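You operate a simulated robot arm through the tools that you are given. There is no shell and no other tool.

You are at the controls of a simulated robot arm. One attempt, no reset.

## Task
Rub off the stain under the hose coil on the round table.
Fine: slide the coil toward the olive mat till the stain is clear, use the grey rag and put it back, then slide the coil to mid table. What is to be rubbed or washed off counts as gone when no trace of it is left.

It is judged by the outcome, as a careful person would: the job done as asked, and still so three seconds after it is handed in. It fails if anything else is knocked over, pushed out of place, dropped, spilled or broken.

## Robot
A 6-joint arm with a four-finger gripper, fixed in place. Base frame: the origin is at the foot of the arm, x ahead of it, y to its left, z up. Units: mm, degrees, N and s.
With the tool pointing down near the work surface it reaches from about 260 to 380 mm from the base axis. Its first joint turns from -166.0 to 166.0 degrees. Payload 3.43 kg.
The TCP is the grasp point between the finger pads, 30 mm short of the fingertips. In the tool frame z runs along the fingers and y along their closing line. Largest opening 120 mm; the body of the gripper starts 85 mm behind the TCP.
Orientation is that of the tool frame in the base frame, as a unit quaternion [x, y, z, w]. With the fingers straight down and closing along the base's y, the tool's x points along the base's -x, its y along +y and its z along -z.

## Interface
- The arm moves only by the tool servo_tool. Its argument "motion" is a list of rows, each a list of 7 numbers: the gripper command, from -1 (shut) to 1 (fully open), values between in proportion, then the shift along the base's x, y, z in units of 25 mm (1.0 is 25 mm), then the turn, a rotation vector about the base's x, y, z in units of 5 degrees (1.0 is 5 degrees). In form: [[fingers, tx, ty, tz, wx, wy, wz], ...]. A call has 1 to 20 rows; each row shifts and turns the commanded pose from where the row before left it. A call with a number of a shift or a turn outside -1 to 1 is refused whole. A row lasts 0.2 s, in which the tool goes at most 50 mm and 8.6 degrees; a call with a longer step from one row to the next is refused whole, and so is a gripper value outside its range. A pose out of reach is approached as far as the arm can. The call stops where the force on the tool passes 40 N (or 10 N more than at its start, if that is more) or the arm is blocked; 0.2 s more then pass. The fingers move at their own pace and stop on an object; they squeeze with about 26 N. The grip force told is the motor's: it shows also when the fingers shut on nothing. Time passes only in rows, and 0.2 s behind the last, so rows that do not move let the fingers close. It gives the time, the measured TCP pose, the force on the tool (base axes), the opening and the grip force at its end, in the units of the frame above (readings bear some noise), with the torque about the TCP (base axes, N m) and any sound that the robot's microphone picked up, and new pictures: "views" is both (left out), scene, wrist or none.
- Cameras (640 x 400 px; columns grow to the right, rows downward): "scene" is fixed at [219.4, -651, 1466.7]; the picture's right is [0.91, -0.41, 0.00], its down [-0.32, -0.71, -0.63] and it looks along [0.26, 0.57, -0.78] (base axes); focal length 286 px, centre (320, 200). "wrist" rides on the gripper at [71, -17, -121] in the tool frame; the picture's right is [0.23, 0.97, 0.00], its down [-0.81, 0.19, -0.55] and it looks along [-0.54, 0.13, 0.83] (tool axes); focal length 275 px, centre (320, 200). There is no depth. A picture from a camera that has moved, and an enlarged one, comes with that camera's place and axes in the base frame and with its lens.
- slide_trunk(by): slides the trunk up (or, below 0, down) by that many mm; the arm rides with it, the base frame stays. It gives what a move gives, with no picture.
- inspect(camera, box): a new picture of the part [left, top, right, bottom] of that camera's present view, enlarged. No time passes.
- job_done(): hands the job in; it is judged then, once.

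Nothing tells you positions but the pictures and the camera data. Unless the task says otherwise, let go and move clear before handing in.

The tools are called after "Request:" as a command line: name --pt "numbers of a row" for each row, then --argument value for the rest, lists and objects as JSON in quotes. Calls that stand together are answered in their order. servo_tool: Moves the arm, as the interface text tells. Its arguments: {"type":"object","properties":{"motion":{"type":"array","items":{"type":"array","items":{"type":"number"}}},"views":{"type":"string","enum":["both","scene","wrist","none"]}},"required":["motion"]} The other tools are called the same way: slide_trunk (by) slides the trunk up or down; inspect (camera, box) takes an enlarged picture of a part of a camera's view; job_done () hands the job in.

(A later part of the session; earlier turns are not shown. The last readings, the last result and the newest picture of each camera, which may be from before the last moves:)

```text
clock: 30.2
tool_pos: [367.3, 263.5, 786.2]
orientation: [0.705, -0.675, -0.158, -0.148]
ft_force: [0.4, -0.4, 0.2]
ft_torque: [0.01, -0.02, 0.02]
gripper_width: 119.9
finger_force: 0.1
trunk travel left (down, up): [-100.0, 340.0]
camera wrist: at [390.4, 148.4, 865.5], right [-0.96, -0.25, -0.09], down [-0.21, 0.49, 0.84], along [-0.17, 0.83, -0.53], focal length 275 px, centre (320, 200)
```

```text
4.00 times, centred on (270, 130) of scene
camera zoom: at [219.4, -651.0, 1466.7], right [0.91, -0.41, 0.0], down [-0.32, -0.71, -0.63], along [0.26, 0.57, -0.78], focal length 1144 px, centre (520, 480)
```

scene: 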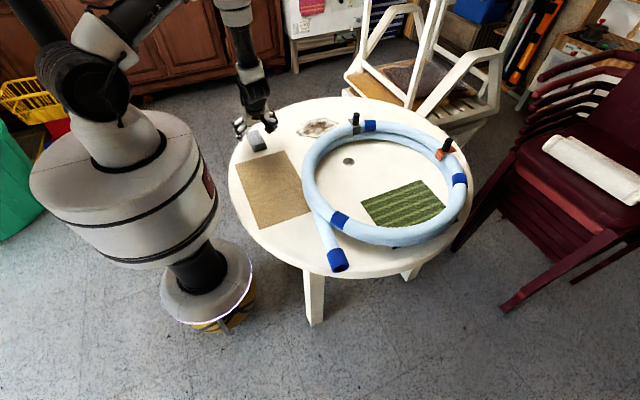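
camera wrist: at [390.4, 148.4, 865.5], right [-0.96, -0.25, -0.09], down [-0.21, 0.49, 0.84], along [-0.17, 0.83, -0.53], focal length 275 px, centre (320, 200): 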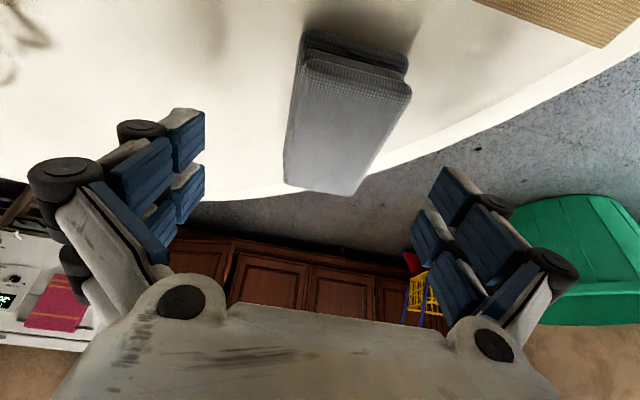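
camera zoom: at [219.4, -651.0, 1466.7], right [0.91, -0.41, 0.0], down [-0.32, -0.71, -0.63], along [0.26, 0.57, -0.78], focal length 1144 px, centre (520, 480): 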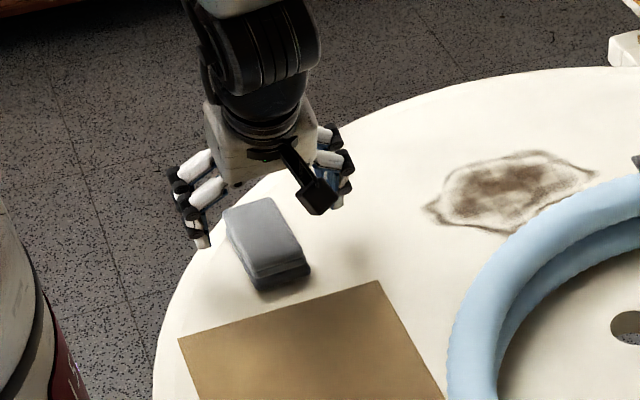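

Request:
servo_tool --pt "1 0 0 -0.8 0 0 0" --pt "1 0 0 -0.8 0 0 0" --pt "1 0 0 0 0 0 0" --views "both"

Request:
inspect --camera "scene" --box '[210, 80, 330, 180]'

```text
clock: 31.0
tool_pos: [378.3, 268.4, 750.9]
orientation: [0.705, -0.675, -0.158, -0.146]
ft_force: [0.0, -0.4, 0.2]
ft_torque: [0.0, 0.0, 0.0]
gripper_width: 119.8
finger_force: 0.0
out of reach, approached as far as the arm can: row 1, 2
trunk travel left (down, up): [-100.0, 340.0]
camera wrist: at [401.4, 153.7, 830.1], right [-0.96, -0.25, -0.09], down [-0.21, 0.49, 0.84], along [-0.17, 0.83, -0.53], focal length 275 px, centre (320, 200)
```

scene: 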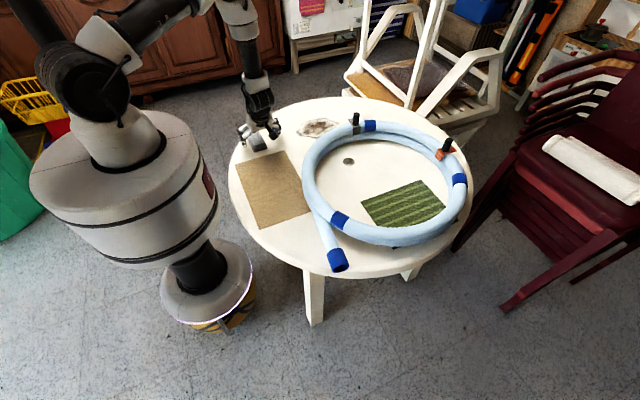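
wrist: 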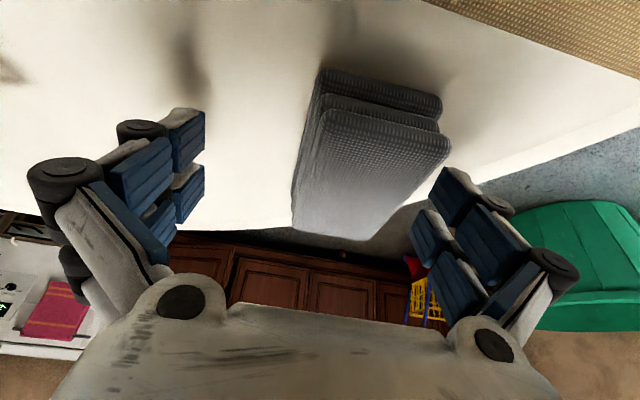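

```text
4.00 times, centred on (270, 130) of scene
camera zoom: at [219.4, -651.0, 1466.7], right [0.91, -0.41, 0.0], down [-0.32, -0.71, -0.63], along [0.26, 0.57, -0.78], focal length 1144 px, centre (520, 480)
```

zoom: 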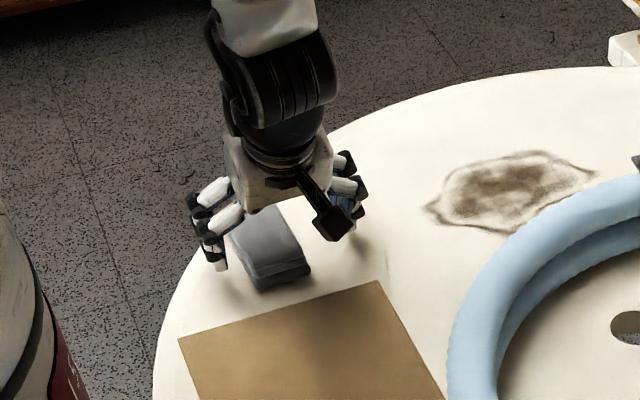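

The arm couldn't quite get there with a 25° lean, which looks like a wrist-joint limit this close to the base. I'll rise, reduce the lean to 15°, and come down again.

Request:
servo_tool --pt "1 0 0 0.8 0 0 0" --pt "1 0 0 0.8 0 0 0" --pt "1 0 0 0.5 0 0 0" --pt "1 0 0 0 -1 -0.04 0" --pt "1 0 0 0 -1 -0.04 0" --pt "1 0 0 0 0 0 0" --views "wrist"

```text
clock: 32.4
tool_pos: [377.9, 269.1, 804.3]
orientation: [0.717, -0.685, -0.095, -0.09]
ft_force: [0.8, -0.9, 1.0]
ft_torque: [0.0, 0.02, -0.04]
gripper_width: 120.0
finger_force: 0.1
trunk travel left (down, up): [-100.0, 340.0]
camera wrist: at [399.9, 169.1, 901.6], right [-0.96, -0.26, -0.06], down [-0.22, 0.63, 0.74], along [-0.16, 0.73, -0.67], focal length 275 px, centre (320, 200)
```

wrist: 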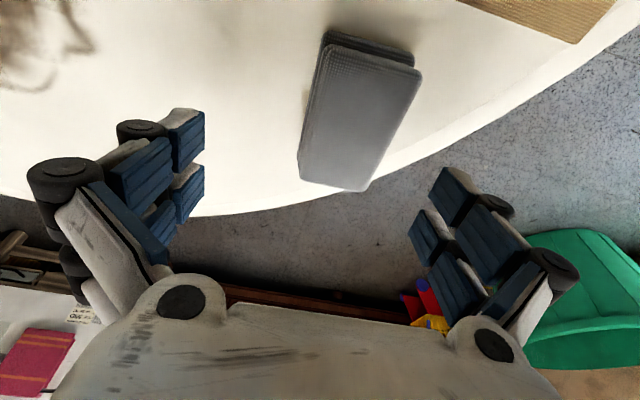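

Request:
servo_tool --pt "1 -0.29 -0.04 -0.4 0 0 0" --pt "1 -0.29 -0.04 -0.4 0 0 0" --pt "1 0 0 -0.8 0 0 0" --pt "1 0 0 -0.73 0 0 0" --pt "1 0 0 0 0 0 0" --views "both"

Request:
inspect --camera "scene" --box '[210, 80, 330, 180]'

```text
clock: 33.6
tool_pos: [363.8, 266.0, 746.7]
orientation: [0.717, -0.685, -0.094, -0.089]
ft_force: [-0.7, -0.7, -0.2]
ft_torque: [-0.03, 0.01, -0.01]
gripper_width: 120.2
finger_force: 0.1
trunk travel left (down, up): [-100.0, 340.0]
camera wrist: at [385.2, 167.3, 843.3], right [-0.96, -0.26, -0.06], down [-0.22, 0.63, 0.74], along [-0.16, 0.73, -0.67], focal length 275 px, centre (320, 200)
```

scene: 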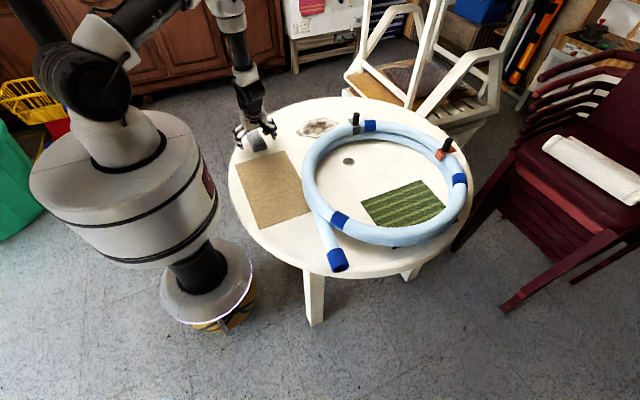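
wrist: 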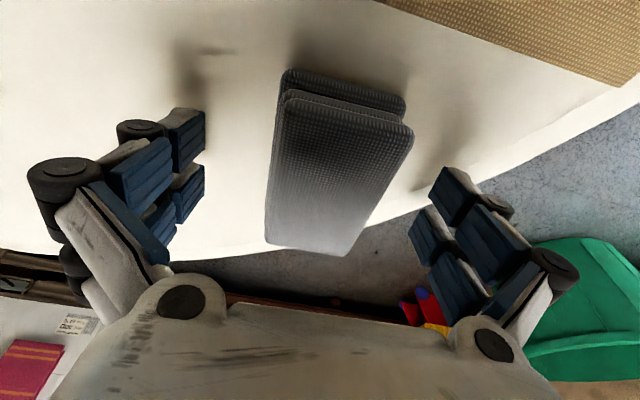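

```text
4.00 times, centred on (270, 130) of scene
camera zoom: at [219.4, -651.0, 1466.7], right [0.91, -0.41, 0.0], down [-0.32, -0.71, -0.63], along [0.26, 0.57, -0.78], focal length 1144 px, centre (520, 480)
```

zoom: 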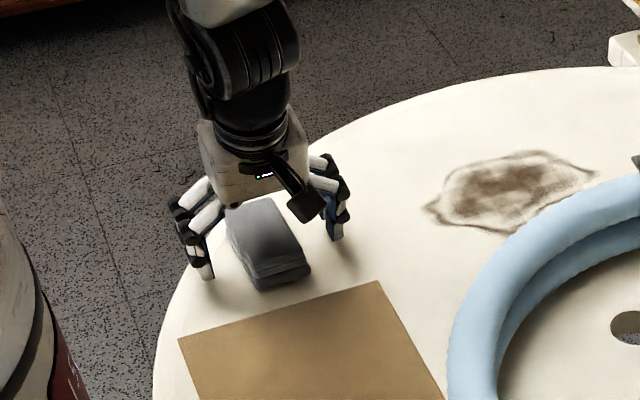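

Well placed, with the fingers on either side of the rag and the tips just above the table. Closing now.

Request:
servo_tool --pt "0.3 0 0 0 0 0 0" --pt "0 0 0 0 0 0 0" --pt "-0.3 0 0 0 0 0 0" --pt "-1 0 0 0 0 0 0" --pt "-1 0 0 0 0 0 0" --pt "-1 0 0 0 0 0 0" --views "both"

Request:
inspect --camera "scene" --box '[210, 80, 330, 180]'

```text
clock: 34.7
tool_pos: [362.0, 266.3, 750.9]
orientation: [0.716, -0.685, -0.097, -0.094]
ft_force: [-19.6, -9.0, 63.0]
ft_torque: [-1.49, 2.52, -0.03]
gripper_width: 74.6
finger_force: 24.7
trunk travel left (down, up): [-100.0, 340.0]
stopped in row 5: the force on the tool passed its limit at 44 N (the readings are from after the stop); the commanded pose is now the measured one
camera wrist: at [382.3, 166.8, 848.0], right [-0.96, -0.26, -0.06], down [-0.22, 0.62, 0.75], along [-0.16, 0.73, -0.66], focal length 275 px, centre (320, 200)
```

scene: 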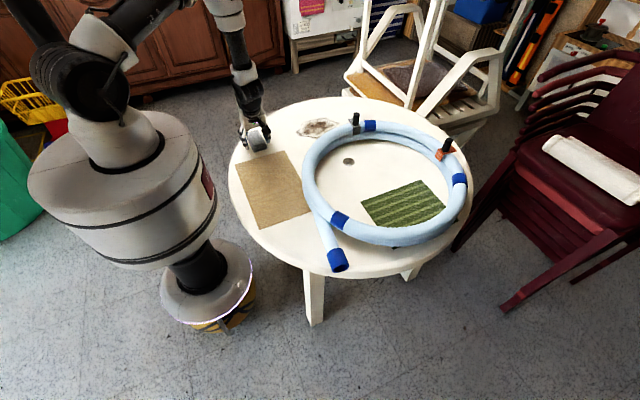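
wrist: 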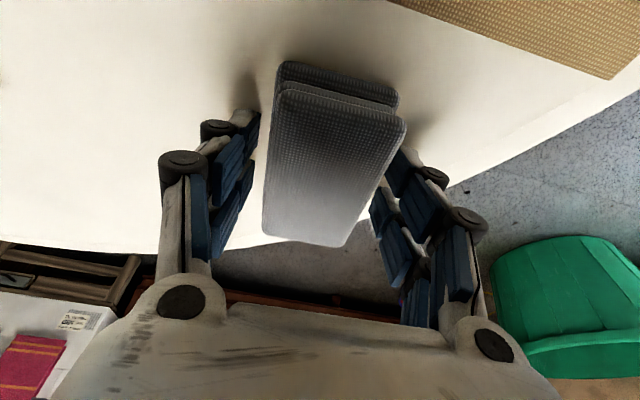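

```text
4.00 times, centred on (270, 130) of scene
camera zoom: at [219.4, -651.0, 1466.7], right [0.91, -0.41, 0.0], down [-0.32, -0.71, -0.63], along [0.26, 0.57, -0.78], focal length 1144 px, centre (520, 480)
```

zoom: 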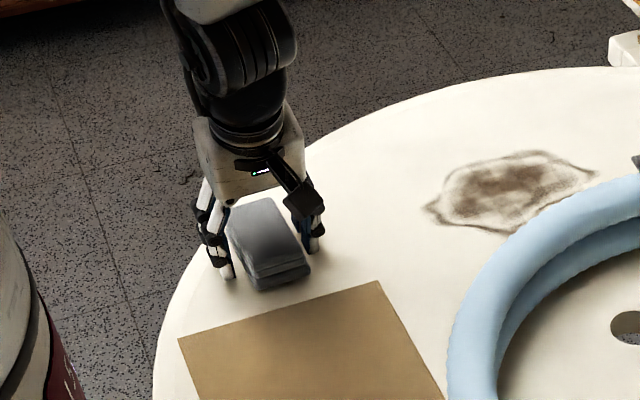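

The fingertips swing down as they close, so they touched the table before gripping the rag. I'll stop closing and lift about 12 mm to clear the table before trying again.

Request:
servo_tool --pt "0.28 0 0 0.2 0 0 0" --pt "0.28 0 0 0.28 0 0 0" --views "both"

Request:
inspect --camera "scene" --box '[225, 100, 305, 160]'

```text
clock: 35.3
tool_pos: [363.3, 267.5, 759.5]
orientation: [0.716, -0.686, -0.096, -0.092]
ft_force: [-0.6, -1.1, -0.3]
ft_torque: [-0.04, 0.02, -0.01]
gripper_width: 76.8
finger_force: 0.0
trunk travel left (down, up): [-100.0, 340.0]
camera wrist: at [385.1, 167.6, 856.4], right [-0.96, -0.26, -0.06], down [-0.22, 0.63, 0.75], along [-0.16, 0.73, -0.66], focal length 275 px, centre (320, 200)
```

scene: 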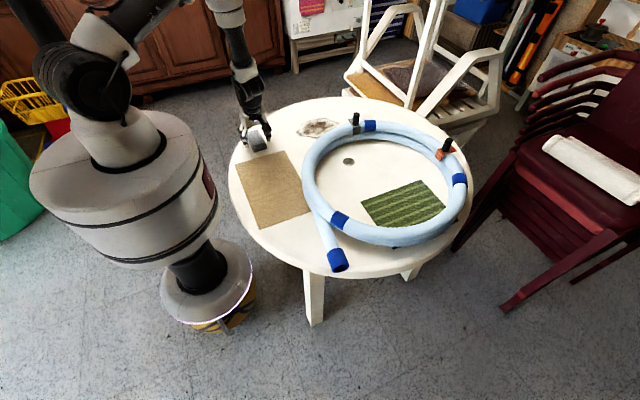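
wrist: 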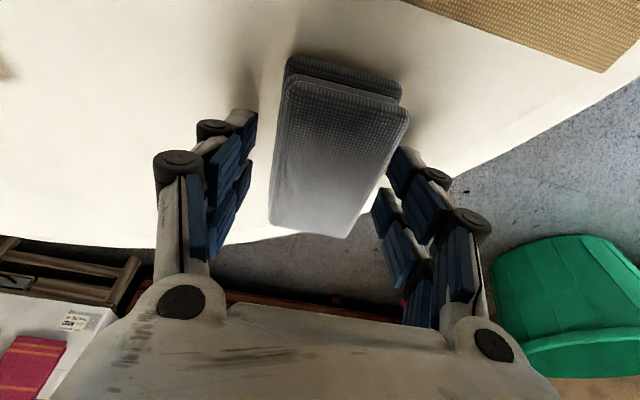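

```text
6.67 times, centred on (265, 130) of scene
camera zoom: at [219.4, -651.0, 1466.7], right [0.91, -0.41, 0.0], down [-0.32, -0.71, -0.63], along [0.26, 0.57, -0.78], focal length 1906 px, centre (687, 667)
```

zoom: 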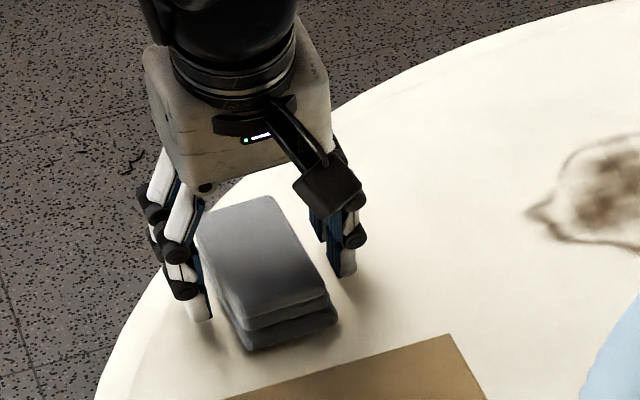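

Request:
servo_tool --pt "0.1 0 0 0.06 0 0 0" --pt "0 0 0 0 0 0 0" --pt "-0.1 0 0 0 0 0 0" --pt "-0.4 0 0 0 0 0 0" --views "both"

Request:
inspect --camera "scene" --box '[225, 100, 305, 160]'

```text
clock: 36.3
tool_pos: [364.4, 268.3, 762.0]
orientation: [0.716, -0.686, -0.095, -0.091]
ft_force: [0.5, 0.0, 0.4]
ft_torque: [-0.03, 0.02, -0.03]
gripper_width: 57.3
finger_force: 25.8
trunk travel left (down, up): [-100.0, 340.0]
camera wrist: at [385.2, 167.8, 858.1], right [-0.96, -0.26, -0.06], down [-0.22, 0.63, 0.75], along [-0.16, 0.73, -0.66], focal length 275 px, centre (320, 200)
```

scene: 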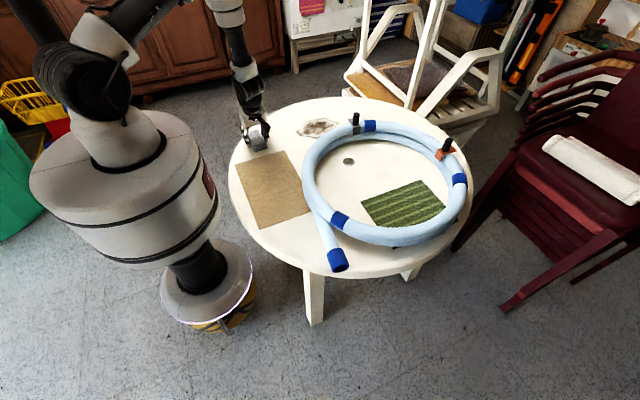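
wrist: 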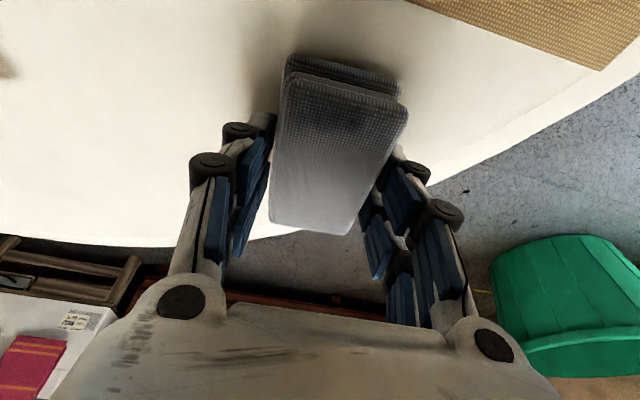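

```text
6.67 times, centred on (265, 130) of scene
camera zoom: at [219.4, -651.0, 1466.7], right [0.91, -0.41, 0.0], down [-0.32, -0.71, -0.63], along [0.26, 0.57, -0.78], focal length 1906 px, centre (687, 667)
```

zoom: 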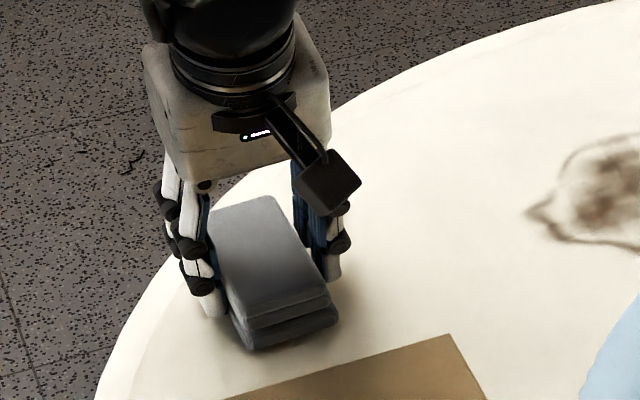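

Gripped at 57 mm with 26 N and no load from the table. I'll lift gently and check that the rag comes along.

Request:
servo_tool --pt "-1 0 0 0.3 0 0 0" --pt "-1 0 0 0.7 0 0 0" --pt "-1 0 0 1 0 0 0" --pt "-1 0 0 0 0 0 0" --views "both"

Request:
inspect --camera "scene" --box '[225, 100, 305, 160]'

```text
clock: 37.3
tool_pos: [364.9, 266.2, 812.0]
orientation: [0.716, -0.685, -0.096, -0.093]
ft_force: [-0.6, -0.7, -0.3]
ft_torque: [0.0, -0.01, 0.0]
gripper_width: 0.0
finger_force: 26.0
trunk travel left (down, up): [-100.0, 340.0]
camera wrist: at [385.9, 167.0, 908.1], right [-0.96, -0.26, -0.06], down [-0.22, 0.63, 0.75], along [-0.16, 0.73, -0.66], focal length 275 px, centre (320, 200)
```

scene: 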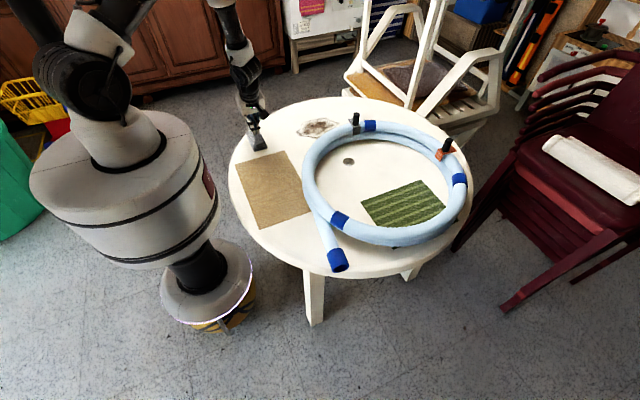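
wrist: 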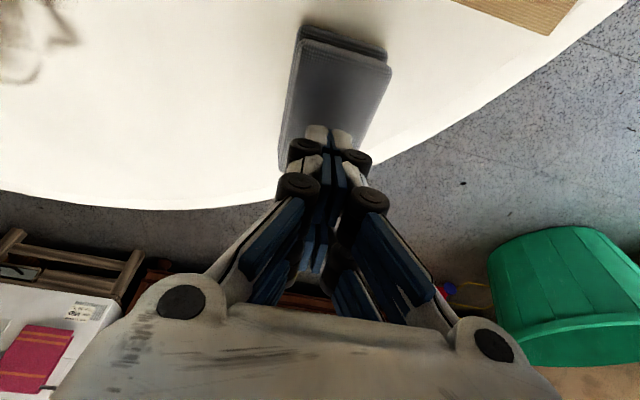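

```text
6.67 times, centred on (265, 130) of scene
camera zoom: at [219.4, -651.0, 1466.7], right [0.91, -0.41, 0.0], down [-0.32, -0.71, -0.63], along [0.26, 0.57, -0.78], focal length 1906 px, centre (687, 667)
```

zoom: 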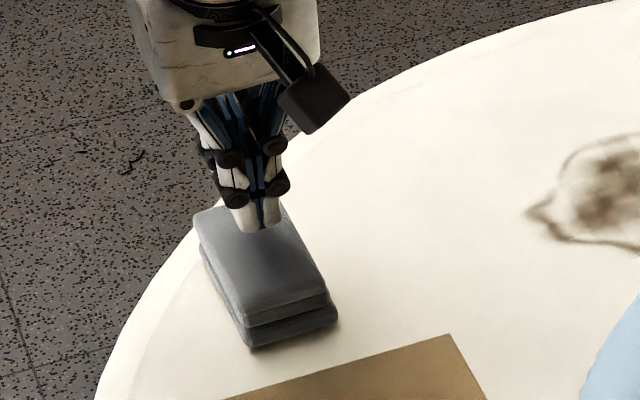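

The rag slipped out because the grip was too shallow; it's still sitting in its place. To grip deeper without hitting the table, I need the true height of the fingertips above it. I'll measure that by touching bare table gently beside the rag, using the lean and opening I intend to grip with.

Request:
servo_tool --pt "-0.05 0 0 0.5 0 0 0" --pt "-0.05 0 0 0.5 -1 -0.04 0" --pt "-0.05 0.8 0.2 0 0 0 0" --pt "-0.05 0.8 0.2 0 0 0 0" --pt "-0.05 0.8 0.2 0 0 0 0" --pt "-0.05 0.8 0.2 0 0 0 0" --pt "-0.05 0 0 -1 0 0 0" --pt "-0.05 0 0 -1 0 0 0" --pt "-0.05 0 0 -0.8 0 0 0" --views "both"

Request:
inspect --camera "scene" --box '[225, 80, 345, 160]'

```text
clock: 39.3
tool_pos: [444.1, 286.9, 764.4]
orientation: [0.72, -0.689, -0.064, -0.062]
ft_force: [0.4, -0.3, 0.1]
ft_torque: [0.0, -0.01, -0.02]
gripper_width: 57.0
finger_force: 0.1
trunk travel left (down, up): [-100.0, 340.0]
camera wrist: at [466.0, 197.0, 870.9], right [-0.96, -0.27, -0.04], down [-0.22, 0.69, 0.69], along [-0.16, 0.67, -0.73], focal length 275 px, centre (320, 200)
```

scene: 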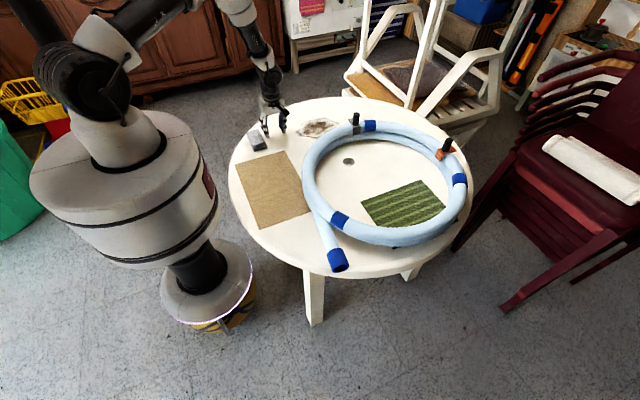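
wrist: 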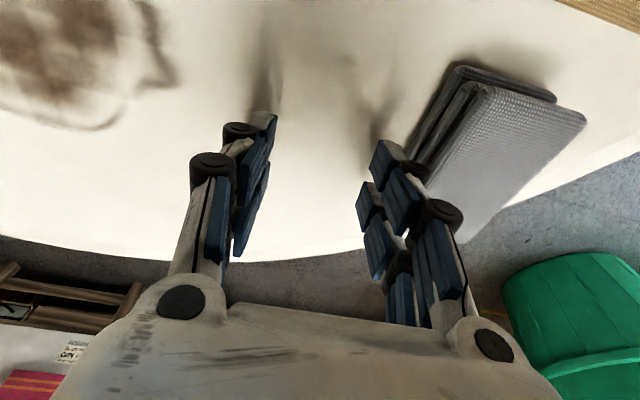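

```text
5.00 times, centred on (285, 120) of scene
camera zoom: at [219.4, -651.0, 1466.7], right [0.91, -0.41, 0.0], down [-0.32, -0.71, -0.63], along [0.26, 0.57, -0.78], focal length 1430 px, centre (495, 600)
```

zoom: 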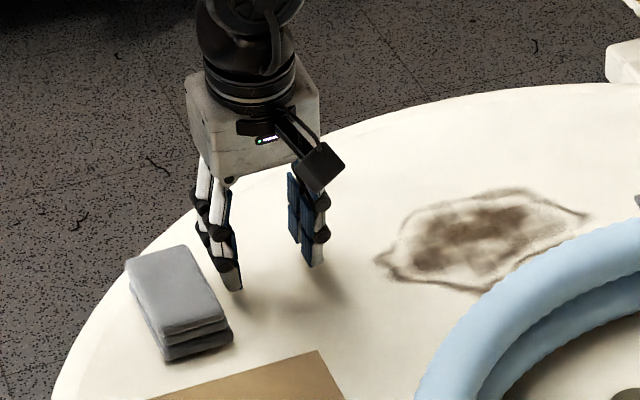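

Request:
servo_tool --pt "-0.05 0.6 0 0 0 0 0" --pt "-0.05 0 0 -0.2 0 0 0" --pt "-0.05 0 0 -0.2 0 0 0" --views "none"

Request:
servo_tool --pt "-0.05 0 0 -0.08 0 0 0" --pt "-0.05 0 0 -0.08 0 0 0" --views "none"

Request:
servo_tool --pt "-0.05 0 0 -0.08 0 0 0" --pt "-0.05 0 0 -0.08 0 0 0" --views "none"

```text
clock: 40.1
tool_pos: [458.9, 286.6, 755.4]
orientation: [0.72, -0.688, -0.064, -0.061]
ft_force: [-0.4, 0.1, -0.6]
ft_torque: [0.01, 0.0, 0.03]
gripper_width: 56.9
finger_force: 0.0
trunk travel left (down, up): [-100.0, 340.0]
```

```text
clock: 40.7
tool_pos: [458.3, 287.2, 752.0]
orientation: [0.72, -0.689, -0.064, -0.062]
ft_force: [0.0, 0.1, 5.0]
ft_torque: [-0.09, 0.03, 0.03]
gripper_width: 57.1
finger_force: 0.2
trunk travel left (down, up): [-100.0, 340.0]
```

```text
clock: 41.3
tool_pos: [458.2, 287.6, 750.7]
orientation: [0.719, -0.689, -0.062, -0.064]
ft_force: [-3.2, -4.2, 35.2]
ft_torque: [-0.78, 0.51, -0.08]
gripper_width: 62.0
finger_force: 6.8
trunk travel left (down, up): [-100.0, 340.0]
```

Contact with the table comes at TCP z ≈ 752 with a 10° lean, so the fingers are wider and reach deeper than I assumed. Before gripping, I'll check with the empty hand, above the table, that the far end of the stain is reachable with this lean.

Request:
servo_tool --pt "-0.05 0 0 1 0 0 0" --pt "-0.05 0 0 1 0 0 0" --pt "-0.05 0.71 -0.1 0 0 0 -0.954" --pt "-0.05 0.71 -0.1 0 0 0 -0.954" --pt "-0.05 0.71 -0.1 0 0 0 -0.954" --pt "-0.05 0.71 -0.1 0 0 0 -0.954" --pt "-0.05 0.71 -0.1 0 0 0 -0.954" --pt "-0.05 0.71 -0.1 0 0 0 -0.954" --pt "-0.05 0.71 -0.1 0 0 0 -0.954" --pt "-0.05 0.71 -0.1 0 0 0 -0.954" --pt "-0.05 0.71 -0.1 0 0 0 -0.954" --pt "-0.05 0.71 -0.1 0 0 0 -0.954" --pt "-0.05 0.71 -0.1 0 0 0 -0.954" --pt "-0.05 0.71 -0.1 0 0 0 -0.954" --pt "-0.05 0.71 -0.1 0 0 0 -0.954" --views "both"

```text
clock: 44.5
tool_pos: [688.8, 254.1, 797.6]
orientation: [-0.261, 0.961, 0.023, 0.086]
ft_force: [0.6, -0.8, -0.1]
ft_torque: [0.02, 0.03, 0.01]
gripper_width: 57.0
finger_force: 0.1
trunk travel left (down, up): [-100.0, 340.0]
camera wrist: at [619.2, 193.8, 903.2], right [-0.69, 0.72, -0.04], down [0.51, 0.52, 0.69], along [0.52, 0.45, -0.73], focal length 275 px, centre (320, 200)
```

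scene: 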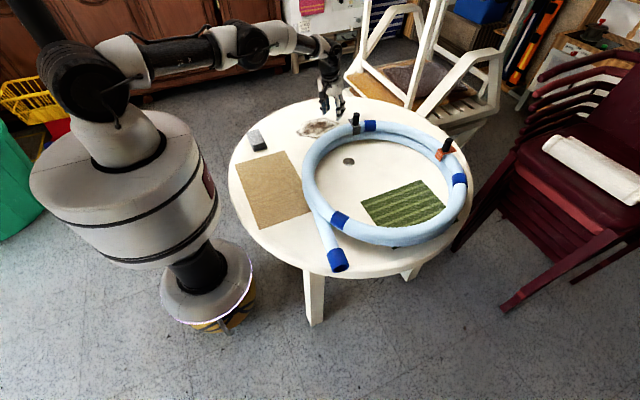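
wrist: 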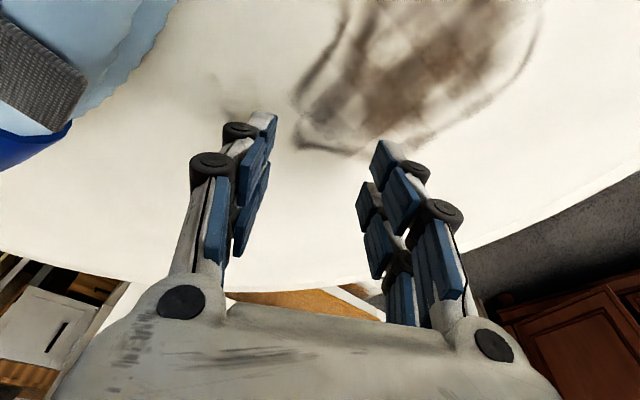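

Request:
servo_tool --pt "-0.05 0 0 -0.8 0 0 0" --pt "-0.05 0 0 -0.7 0 0 0" --views "scene"

```text
clock: 45.1
tool_pos: [684.4, 252.4, 761.5]
orientation: [-0.262, 0.961, 0.023, 0.085]
ft_force: [-0.4, 0.3, 0.6]
ft_torque: [-0.06, 0.03, -0.01]
gripper_width: 56.9
finger_force: 0.0
out of reach, approached as far as the arm can: row 2
trunk travel left (down, up): [-100.0, 340.0]
```

scene: 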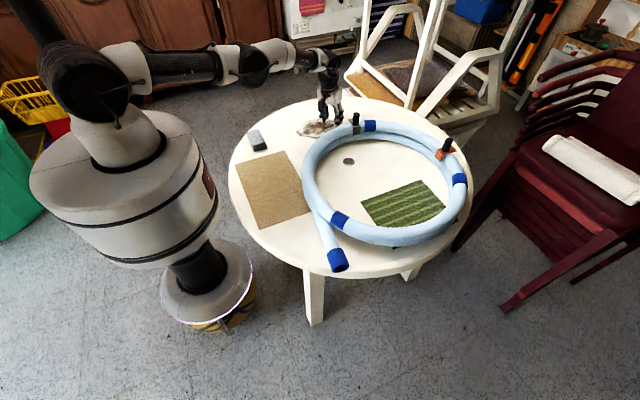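

The far end is just reachable (r ≈ 729 mm). For margin I'll raise the hand and lower the trunk 40 mm, which keeps the trunk body well above the table height.

Request:
servo_tool --pt "-0.05 -0.5 0 1 0 0 0" --pt "-0.05 -0.5 0 1 0 0 0" --pt "-0.05 -0.5 0 1 0 0 0" --pt "-0.05 -0.5 0 1 0 0 0" --pt "-0.05 0 0 1 0 0 0" --views "none"

Request:
slide_trunk --by -40

Request:
servo_tool --pt "0.2 0 0 0 0 0 0" --views "both"

Request:
inspect --camera "scene" --box '[20, 80, 340, 330]'

```text
clock: 46.3
tool_pos: [634.2, 253.4, 887.0]
orientation: [-0.262, 0.961, 0.023, 0.085]
ft_force: [-0.4, -0.6, 0.4]
ft_torque: [-0.01, 0.01, -0.01]
gripper_width: 57.1
finger_force: 0.1
trunk travel left (down, up): [-100.0, 340.0]
```

```text
clock: 47.1
tool_pos: [636.3, 253.2, 848.1]
orientation: [-0.262, 0.961, 0.023, 0.086]
ft_force: [0.2, 0.2, 0.7]
ft_torque: [-0.03, 0.01, 0.01]
gripper_width: 57.2
finger_force: 0.1
trunk travel left (down, up): [-60.0, 380.0]
```

```text
clock: 47.5
tool_pos: [636.3, 252.2, 847.1]
orientation: [-0.262, 0.961, 0.024, 0.085]
ft_force: [-0.7, 0.0, 0.5]
ft_torque: [0.03, -0.01, 0.0]
gripper_width: 71.7
finger_force: 0.1
trunk travel left (down, up): [-60.0, 380.0]
camera wrist: at [565.7, 192.2, 952.5], right [-0.69, 0.72, -0.04], down [0.51, 0.52, 0.69], along [0.52, 0.45, -0.72], focal length 275 px, centre (320, 200)
```

scene: 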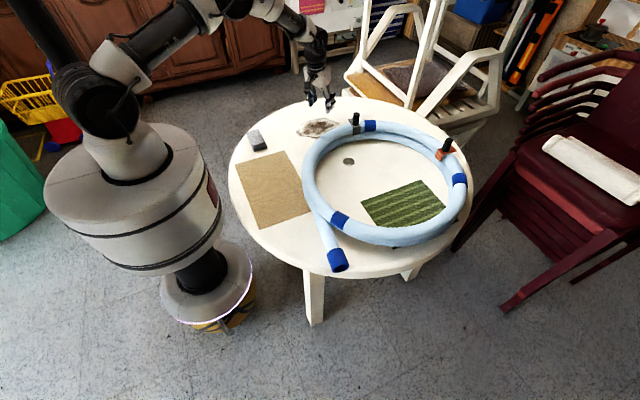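
wrist: 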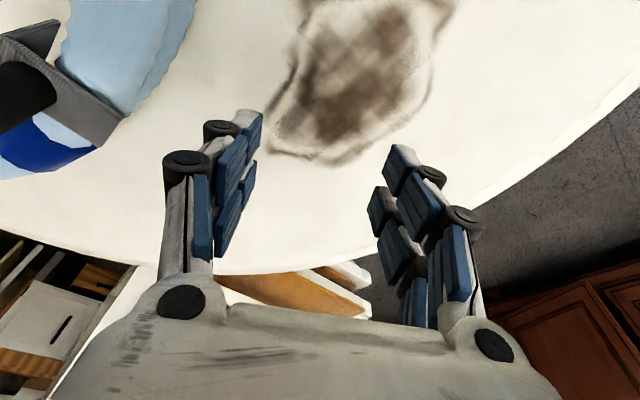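

```text
1.60 times, centred on (180, 205) of scene
camera zoom: at [219.4, -651.0, 1466.7], right [0.91, -0.41, 0.0], down [-0.32, -0.71, -0.63], along [0.26, 0.57, -0.78], focal length 458 px, centre (544, 192)
```

zoom: 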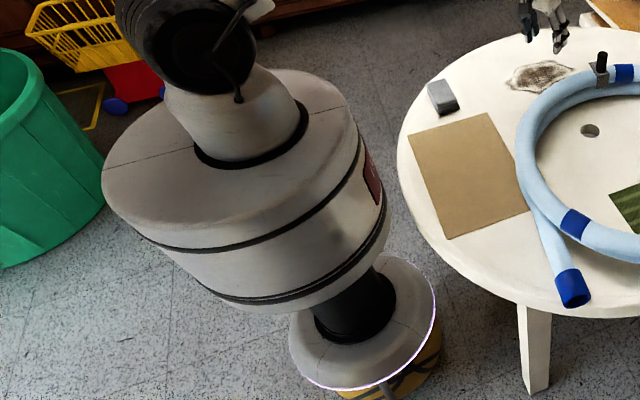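

Request:
servo_tool --pt "0.6 -0.83 0.03 0 0 0 0.97" --pt "0.6 -0.83 0.03 0 0 0 0.97" --pt "0.6 -0.83 0.03 0 0 0 0.97" --pt "0.6 -0.83 0.03 0 0 0 0.97" --pt "0.6 -0.83 0.03 0 0 0 0.97" --pt "0.6 -0.83 0.03 0 0 0 0.97" --pt "0.6 -0.83 0.03 0 0 0 0.97" --pt "0.6 -0.83 0.03 0 0 0 0.97" --pt "0.6 -0.83 0.03 0 0 0 0.97" --pt "0.6 -0.83 0.03 0 0 0 0.97" --pt "0.6 -0.83 0.03 0 0 0 0.97" --pt "0.6 -0.83 0.03 0 0 0 0.97" --pt "0.6 -0.83 0.03 0 0 0 0.97" --views "both"

Request:
inspect --camera "wrist" --box '[220, 0, 460, 200]'

Request:
inspect --camera "scene" --box '[230, 110, 310, 160]'

```text
clock: 50.3
tool_pos: [364.8, 263.4, 846.3]
orientation: [0.726, -0.682, -0.065, -0.06]
ft_force: [-0.1, 0.0, 0.3]
ft_torque: [0.06, -0.02, 0.0]
gripper_width: 96.0
finger_force: 0.0
trunk travel left (down, up): [-60.0, 380.0]
camera wrist: at [387.9, 173.6, 952.3], right [-0.96, -0.29, -0.04], down [-0.24, 0.69, 0.69], along [-0.17, 0.67, -0.73], focal length 275 px, centre (320, 200)
```

scene: 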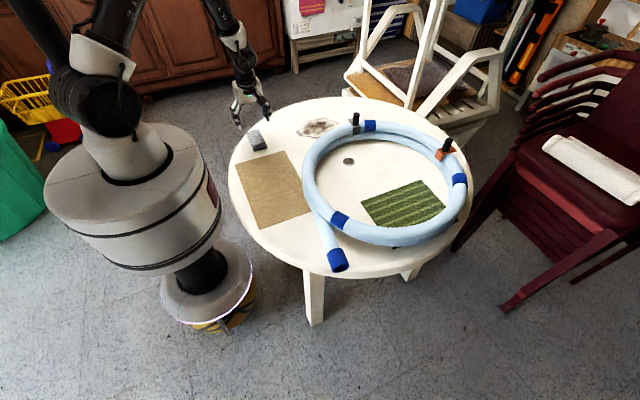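
wrist: 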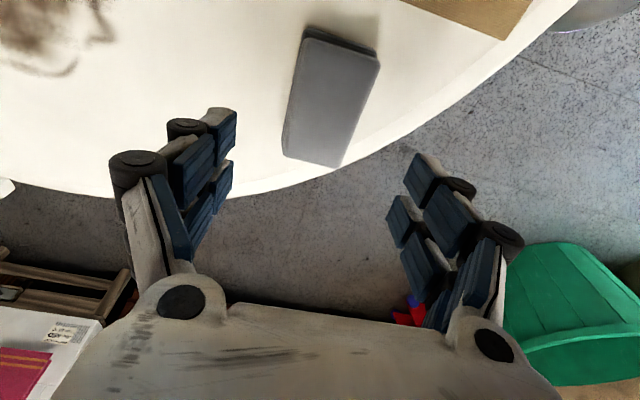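

```text
2.00 times, centred on (340, 100) of wrist
camera zoom: at [387.9, 173.6, 952.3], right [-0.96, -0.29, -0.04], down [-0.24, 0.69, 0.69], along [-0.17, 0.67, -0.73], focal length 551 px, centre (280, 400)
```

zoom: 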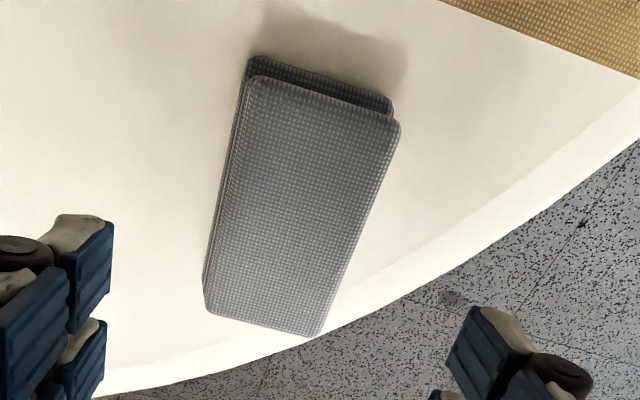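

```text
8.00 times, centred on (270, 135) of scene
camera zoom: at [219.4, -651.0, 1466.7], right [0.91, -0.41, 0.0], down [-0.32, -0.71, -0.63], along [0.26, 0.57, -0.78], focal length 2288 px, centre (720, 720)
```

zoom: 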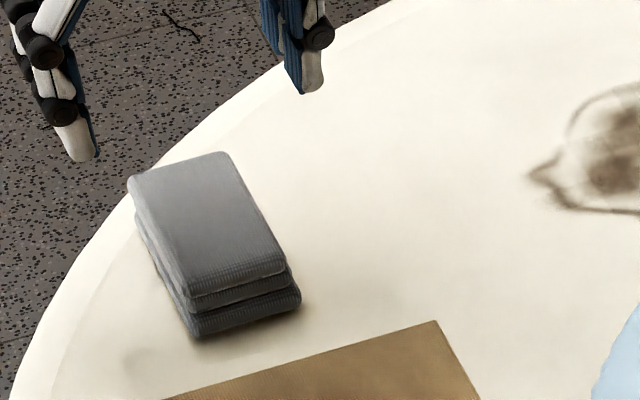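

The rag hasn't moved from its original place (centre about (363, 272)). I'll descend with the fingers at about 80 mm so their tips stay at a known depth just above the table.

Request:
servo_tool --pt "0.33 -0.05 0 -1 0 0 -0.2" --pt "0.33 0 0 -1 0 0 0" --pt "0.33 0 0 -0.8 0 0 0" --pt "0.33 0 0 -0.4 0 0 0" --pt "0.33 0 0 -0.4 0 0 0" --pt "0.33 0 0 0 0 0 0" --views "both"

Request:
inspect --camera "scene" --box '[230, 110, 310, 160]'

```text
clock: 51.7
tool_pos: [364.1, 263.3, 756.0]
orientation: [0.72, -0.688, -0.064, -0.062]
ft_force: [0.0, -0.2, -0.3]
ft_torque: [0.01, 0.0, 0.02]
gripper_width: 80.0
finger_force: 0.0
trunk travel left (down, up): [-60.0, 380.0]
camera wrist: at [385.3, 172.7, 862.0], right [-0.96, -0.27, -0.04], down [-0.22, 0.69, 0.69], along [-0.16, 0.67, -0.73], focal length 275 px, centre (320, 200)
```

scene: 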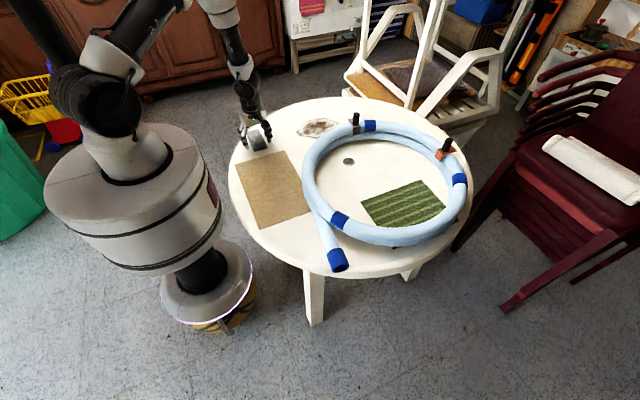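
wrist: 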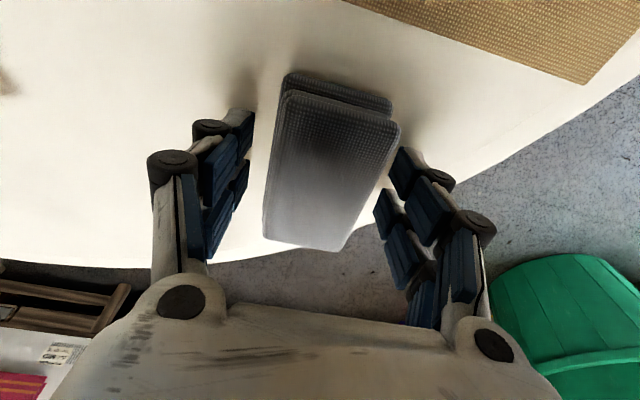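

```text
8.00 times, centred on (270, 135) of scene
camera zoom: at [219.4, -651.0, 1466.7], right [0.91, -0.41, 0.0], down [-0.32, -0.71, -0.63], along [0.26, 0.57, -0.78], focal length 2288 px, centre (720, 720)
```

zoom: 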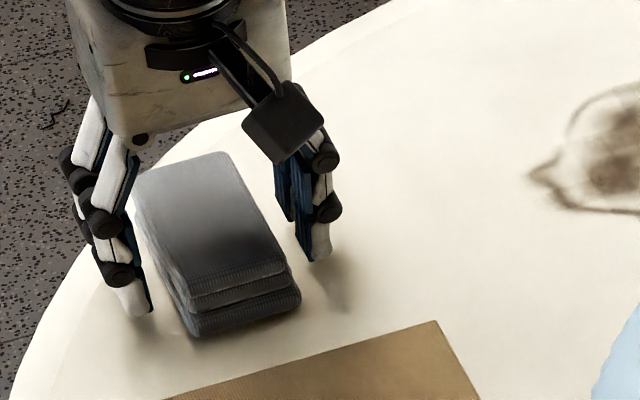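

Request:
servo_tool --pt "0.15 0 0 -0.04 0 0 0" --pt "0.05 0 0 0 0 0 0" --pt "-0.1 0 0 0 0 0 0" --pt "-0.3 0 0 0 0 0 0" --pt "-0.3 0 0 0 0 0 0" --views "wrist"

```text
clock: 52.9
tool_pos: [364.4, 263.8, 755.0]
orientation: [0.719, -0.689, -0.064, -0.062]
ft_force: [-0.7, 0.6, 2.6]
ft_torque: [0.02, -0.04, 0.06]
gripper_width: 57.3
finger_force: 25.6
trunk travel left (down, up): [-60.0, 380.0]
camera wrist: at [385.2, 172.9, 861.3], right [-0.96, -0.27, -0.04], down [-0.22, 0.69, 0.69], along [-0.16, 0.67, -0.72], focal length 275 px, centre (320, 200)
```

wrist: 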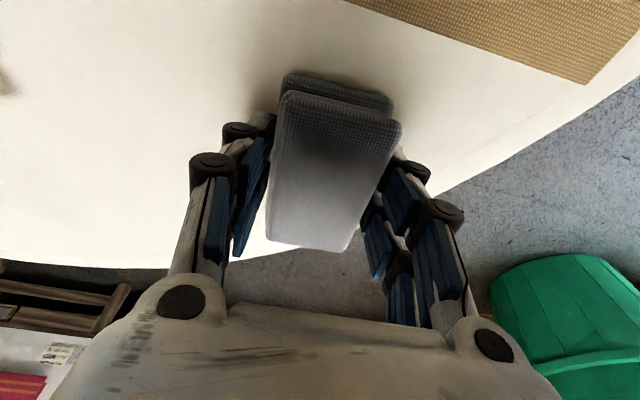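

Gripped at 57.3 mm with a deeper hold. I'll record this pose, (364.4, 263.8, 755.0), for putting the rag back, and lift very slowly.

Request:
servo_tool --pt "-0.3 0 0 0.08 0 0 0" --pt "-0.3 0 0 0.1 0 0 0" --pt "-0.3 0 0 0.15 0 0 0" --pt "-0.3 0 0 0.2 0 0 0" --views "both"

Request:
inspect --camera "scene" --box '[230, 110, 310, 160]'

```text
clock: 53.9
tool_pos: [363.4, 263.9, 769.6]
orientation: [0.719, -0.689, -0.065, -0.06]
ft_force: [0.7, -0.4, -1.2]
ft_torque: [-0.04, -0.01, 0.05]
gripper_width: 57.3
finger_force: 26.2
trunk travel left (down, up): [-60.0, 380.0]
camera wrist: at [385.0, 173.1, 874.7], right [-0.96, -0.27, -0.04], down [-0.22, 0.69, 0.69], along [-0.16, 0.67, -0.73], focal length 275 px, centre (320, 200)
```

scene: 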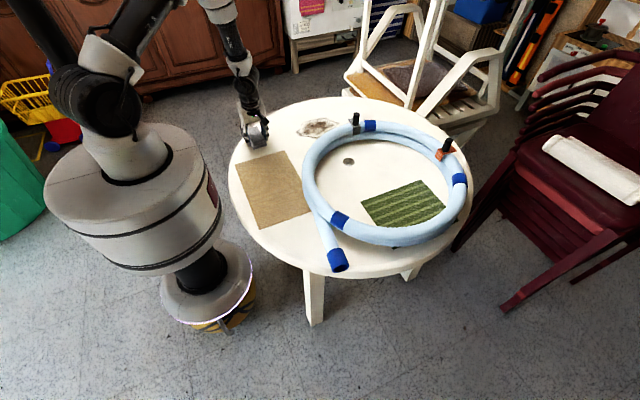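
wrist: 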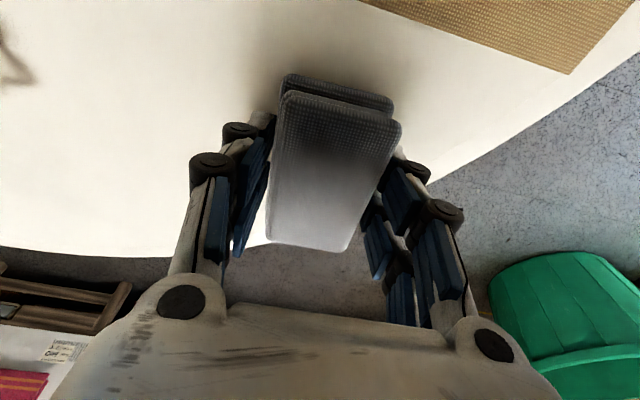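

```text
8.00 times, centred on (270, 135) of scene
camera zoom: at [219.4, -651.0, 1466.7], right [0.91, -0.41, 0.0], down [-0.32, -0.71, -0.63], along [0.26, 0.57, -0.78], focal length 2288 px, centre (720, 720)
```

zoom: 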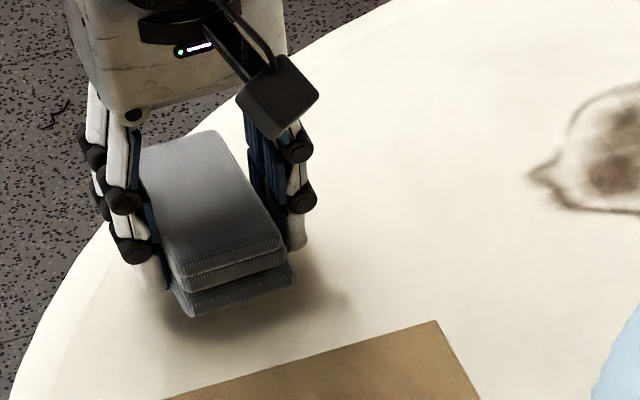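

The rag is lifted cleanly. I'll carry it to the stain, turning to 45° so the fingers stay clear of the coil and the far end stays within reach.

Request:
servo_tool --pt "-0.3 0 0 0.6 0 0 0" --pt "-0.3 0 0 0.6 0 0 0" --pt "-0.3 0.7 0.05 0 0 0 -0.8" --pt "-0.3 0.7 0.05 0 0 0 -0.8" --pt "-0.3 0.7 0.05 0 0 0 -0.8" --pt "-0.3 0.7 0.05 0 0 0 -0.8" --pt "-0.3 0.7 0.05 0 0 0 -0.8" --pt "-0.3 0.7 0.05 0 0 0 -0.8" --pt "-0.3 0.7 0.05 0 0 0 -0.8" --pt "-0.3 0.7 0.05 0 0 0 -0.8" --pt "-0.3 0.7 0.05 0 0 0 -0.8" --pt "-0.3 0.7 0.05 0 0 0 -0.8" --pt "-0.3 0.76 0.03 0 0 0 -0.8" --pt "-0.3 0 0 -0.6 0 0 -0.72" --views "both"

```text
clock: 56.9
tool_pos: [558.4, 276.8, 782.5]
orientation: [-0.379, 0.921, 0.033, 0.082]
ft_force: [0.1, 0.7, -0.8]
ft_torque: [0.0, 0.04, 0.02]
gripper_width: 57.2
finger_force: 25.6
trunk travel left (down, up): [-60.0, 380.0]
camera wrist: at [505.9, 199.4, 889.6], right [-0.85, 0.53, -0.04], down [0.36, 0.63, 0.69], along [0.39, 0.57, -0.73], focal length 275 px, centre (320, 200)
```

scene: 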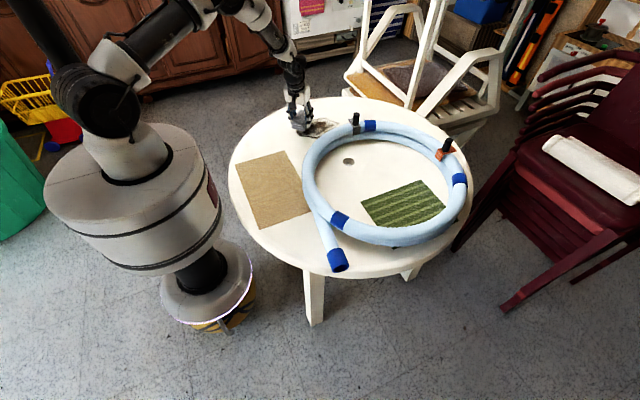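
wrist: 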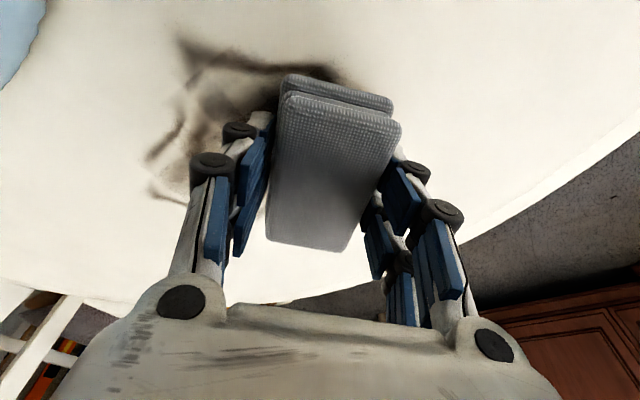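

Positioned over the near edge of the stain. I'll lower until the rag just bears on the table.

Request:
servo_tool --pt "-0.3 0 0 -0.6 0 0 0" --pt "-0.3 0 0 -0.4 0 0 0" --pt "-0.3 0 0 -0.08 0 0 0" --views "none"

Request:
servo_tool --pt "-0.3 0 0 -0.04 0 0 0" --pt "-0.3 0 0 0 0 0 0" --views "wrist"

```text
clock: 57.7
tool_pos: [558.5, 277.2, 756.4]
orientation: [-0.38, 0.921, 0.033, 0.083]
ft_force: [-0.2, 0.3, -1.8]
ft_torque: [-0.02, 0.03, 0.0]
gripper_width: 57.3
finger_force: 26.1
trunk travel left (down, up): [-60.0, 380.0]
```

```text
clock: 58.3
tool_pos: [557.7, 277.2, 756.4]
orientation: [-0.381, 0.92, 0.034, 0.082]
ft_force: [-0.5, -0.5, -0.7]
ft_torque: [0.02, 0.03, -0.03]
gripper_width: 57.5
finger_force: 25.7
trunk travel left (down, up): [-60.0, 380.0]
camera wrist: at [505.6, 200.0, 861.6], right [-0.85, 0.53, -0.04], down [0.36, 0.63, 0.69], along [0.39, 0.57, -0.72], focal length 275 px, centre (320, 200)
```

wrist: 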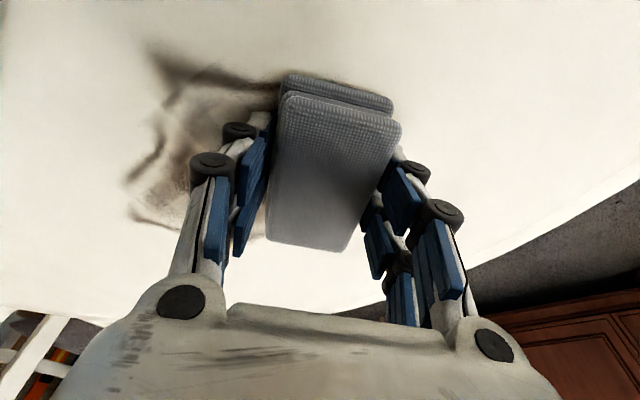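

Request:
servo_tool --pt "-0.3 0 0 -0.04 0 0 0" --pt "-0.3 0 0 -0.02 0 0 0" --views "none"

Request:
servo_tool --pt "-0.3 0 0 -0.04 0 0 0" --pt "-0.3 0 0 -0.02 0 0 0" --views "none"

```text
clock: 58.9
tool_pos: [556.8, 277.4, 756.3]
orientation: [-0.38, 0.921, 0.034, 0.083]
ft_force: [-1.8, 0.6, 10.5]
ft_torque: [-0.35, 0.39, -0.07]
gripper_width: 57.1
finger_force: 25.9
trunk travel left (down, up): [-60.0, 380.0]
```

```text
clock: 59.5
tool_pos: [558.3, 277.9, 754.9]
orientation: [-0.38, 0.921, 0.034, 0.084]
ft_force: [-2.4, -1.0, 21.7]
ft_torque: [-0.2, 0.33, 0.04]
gripper_width: 57.3
finger_force: 26.3
trunk travel left (down, up): [-60.0, 380.0]
```

The rag is bearing at about 20 N. I'll ease off slightly and make the first back-and-forth stroke to see its effect.

Request:
servo_tool --pt "-0.3 0 0 0.04 0 0 0" --pt "-0.3 0.6 0.6 0 0 0 0" --pt "-0.3 0.7 0.7 0 0 0 0" --pt "-0.3 0.7 0.7 0 0 0 0" --pt "-0.3 0.25 -0.25 0 0 0 0" --pt "-0.3 -0.7 -0.7 0 0 0 0" --pt "-0.3 -0.7 -0.7 0 0 0 0" --pt "-0.3 -0.6 -0.6 0 0 0 0" --views "both"

```text
clock: 61.3
tool_pos: [563.8, 270.0, 755.0]
orientation: [-0.38, 0.92, 0.035, 0.084]
ft_force: [2.3, 2.2, 17.8]
ft_torque: [0.35, -0.35, -0.02]
gripper_width: 57.2
finger_force: 25.9
trunk travel left (down, up): [-60.0, 380.0]
camera wrist: at [512.0, 193.5, 860.4], right [-0.85, 0.53, -0.04], down [0.36, 0.63, 0.69], along [0.39, 0.57, -0.72], focal length 275 px, centre (320, 200)
```

scene: 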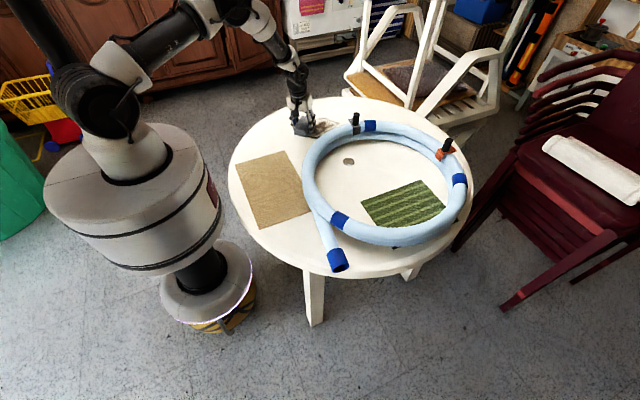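
wrist: 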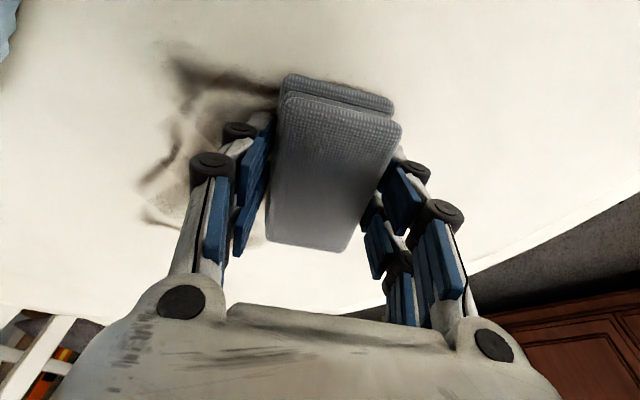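

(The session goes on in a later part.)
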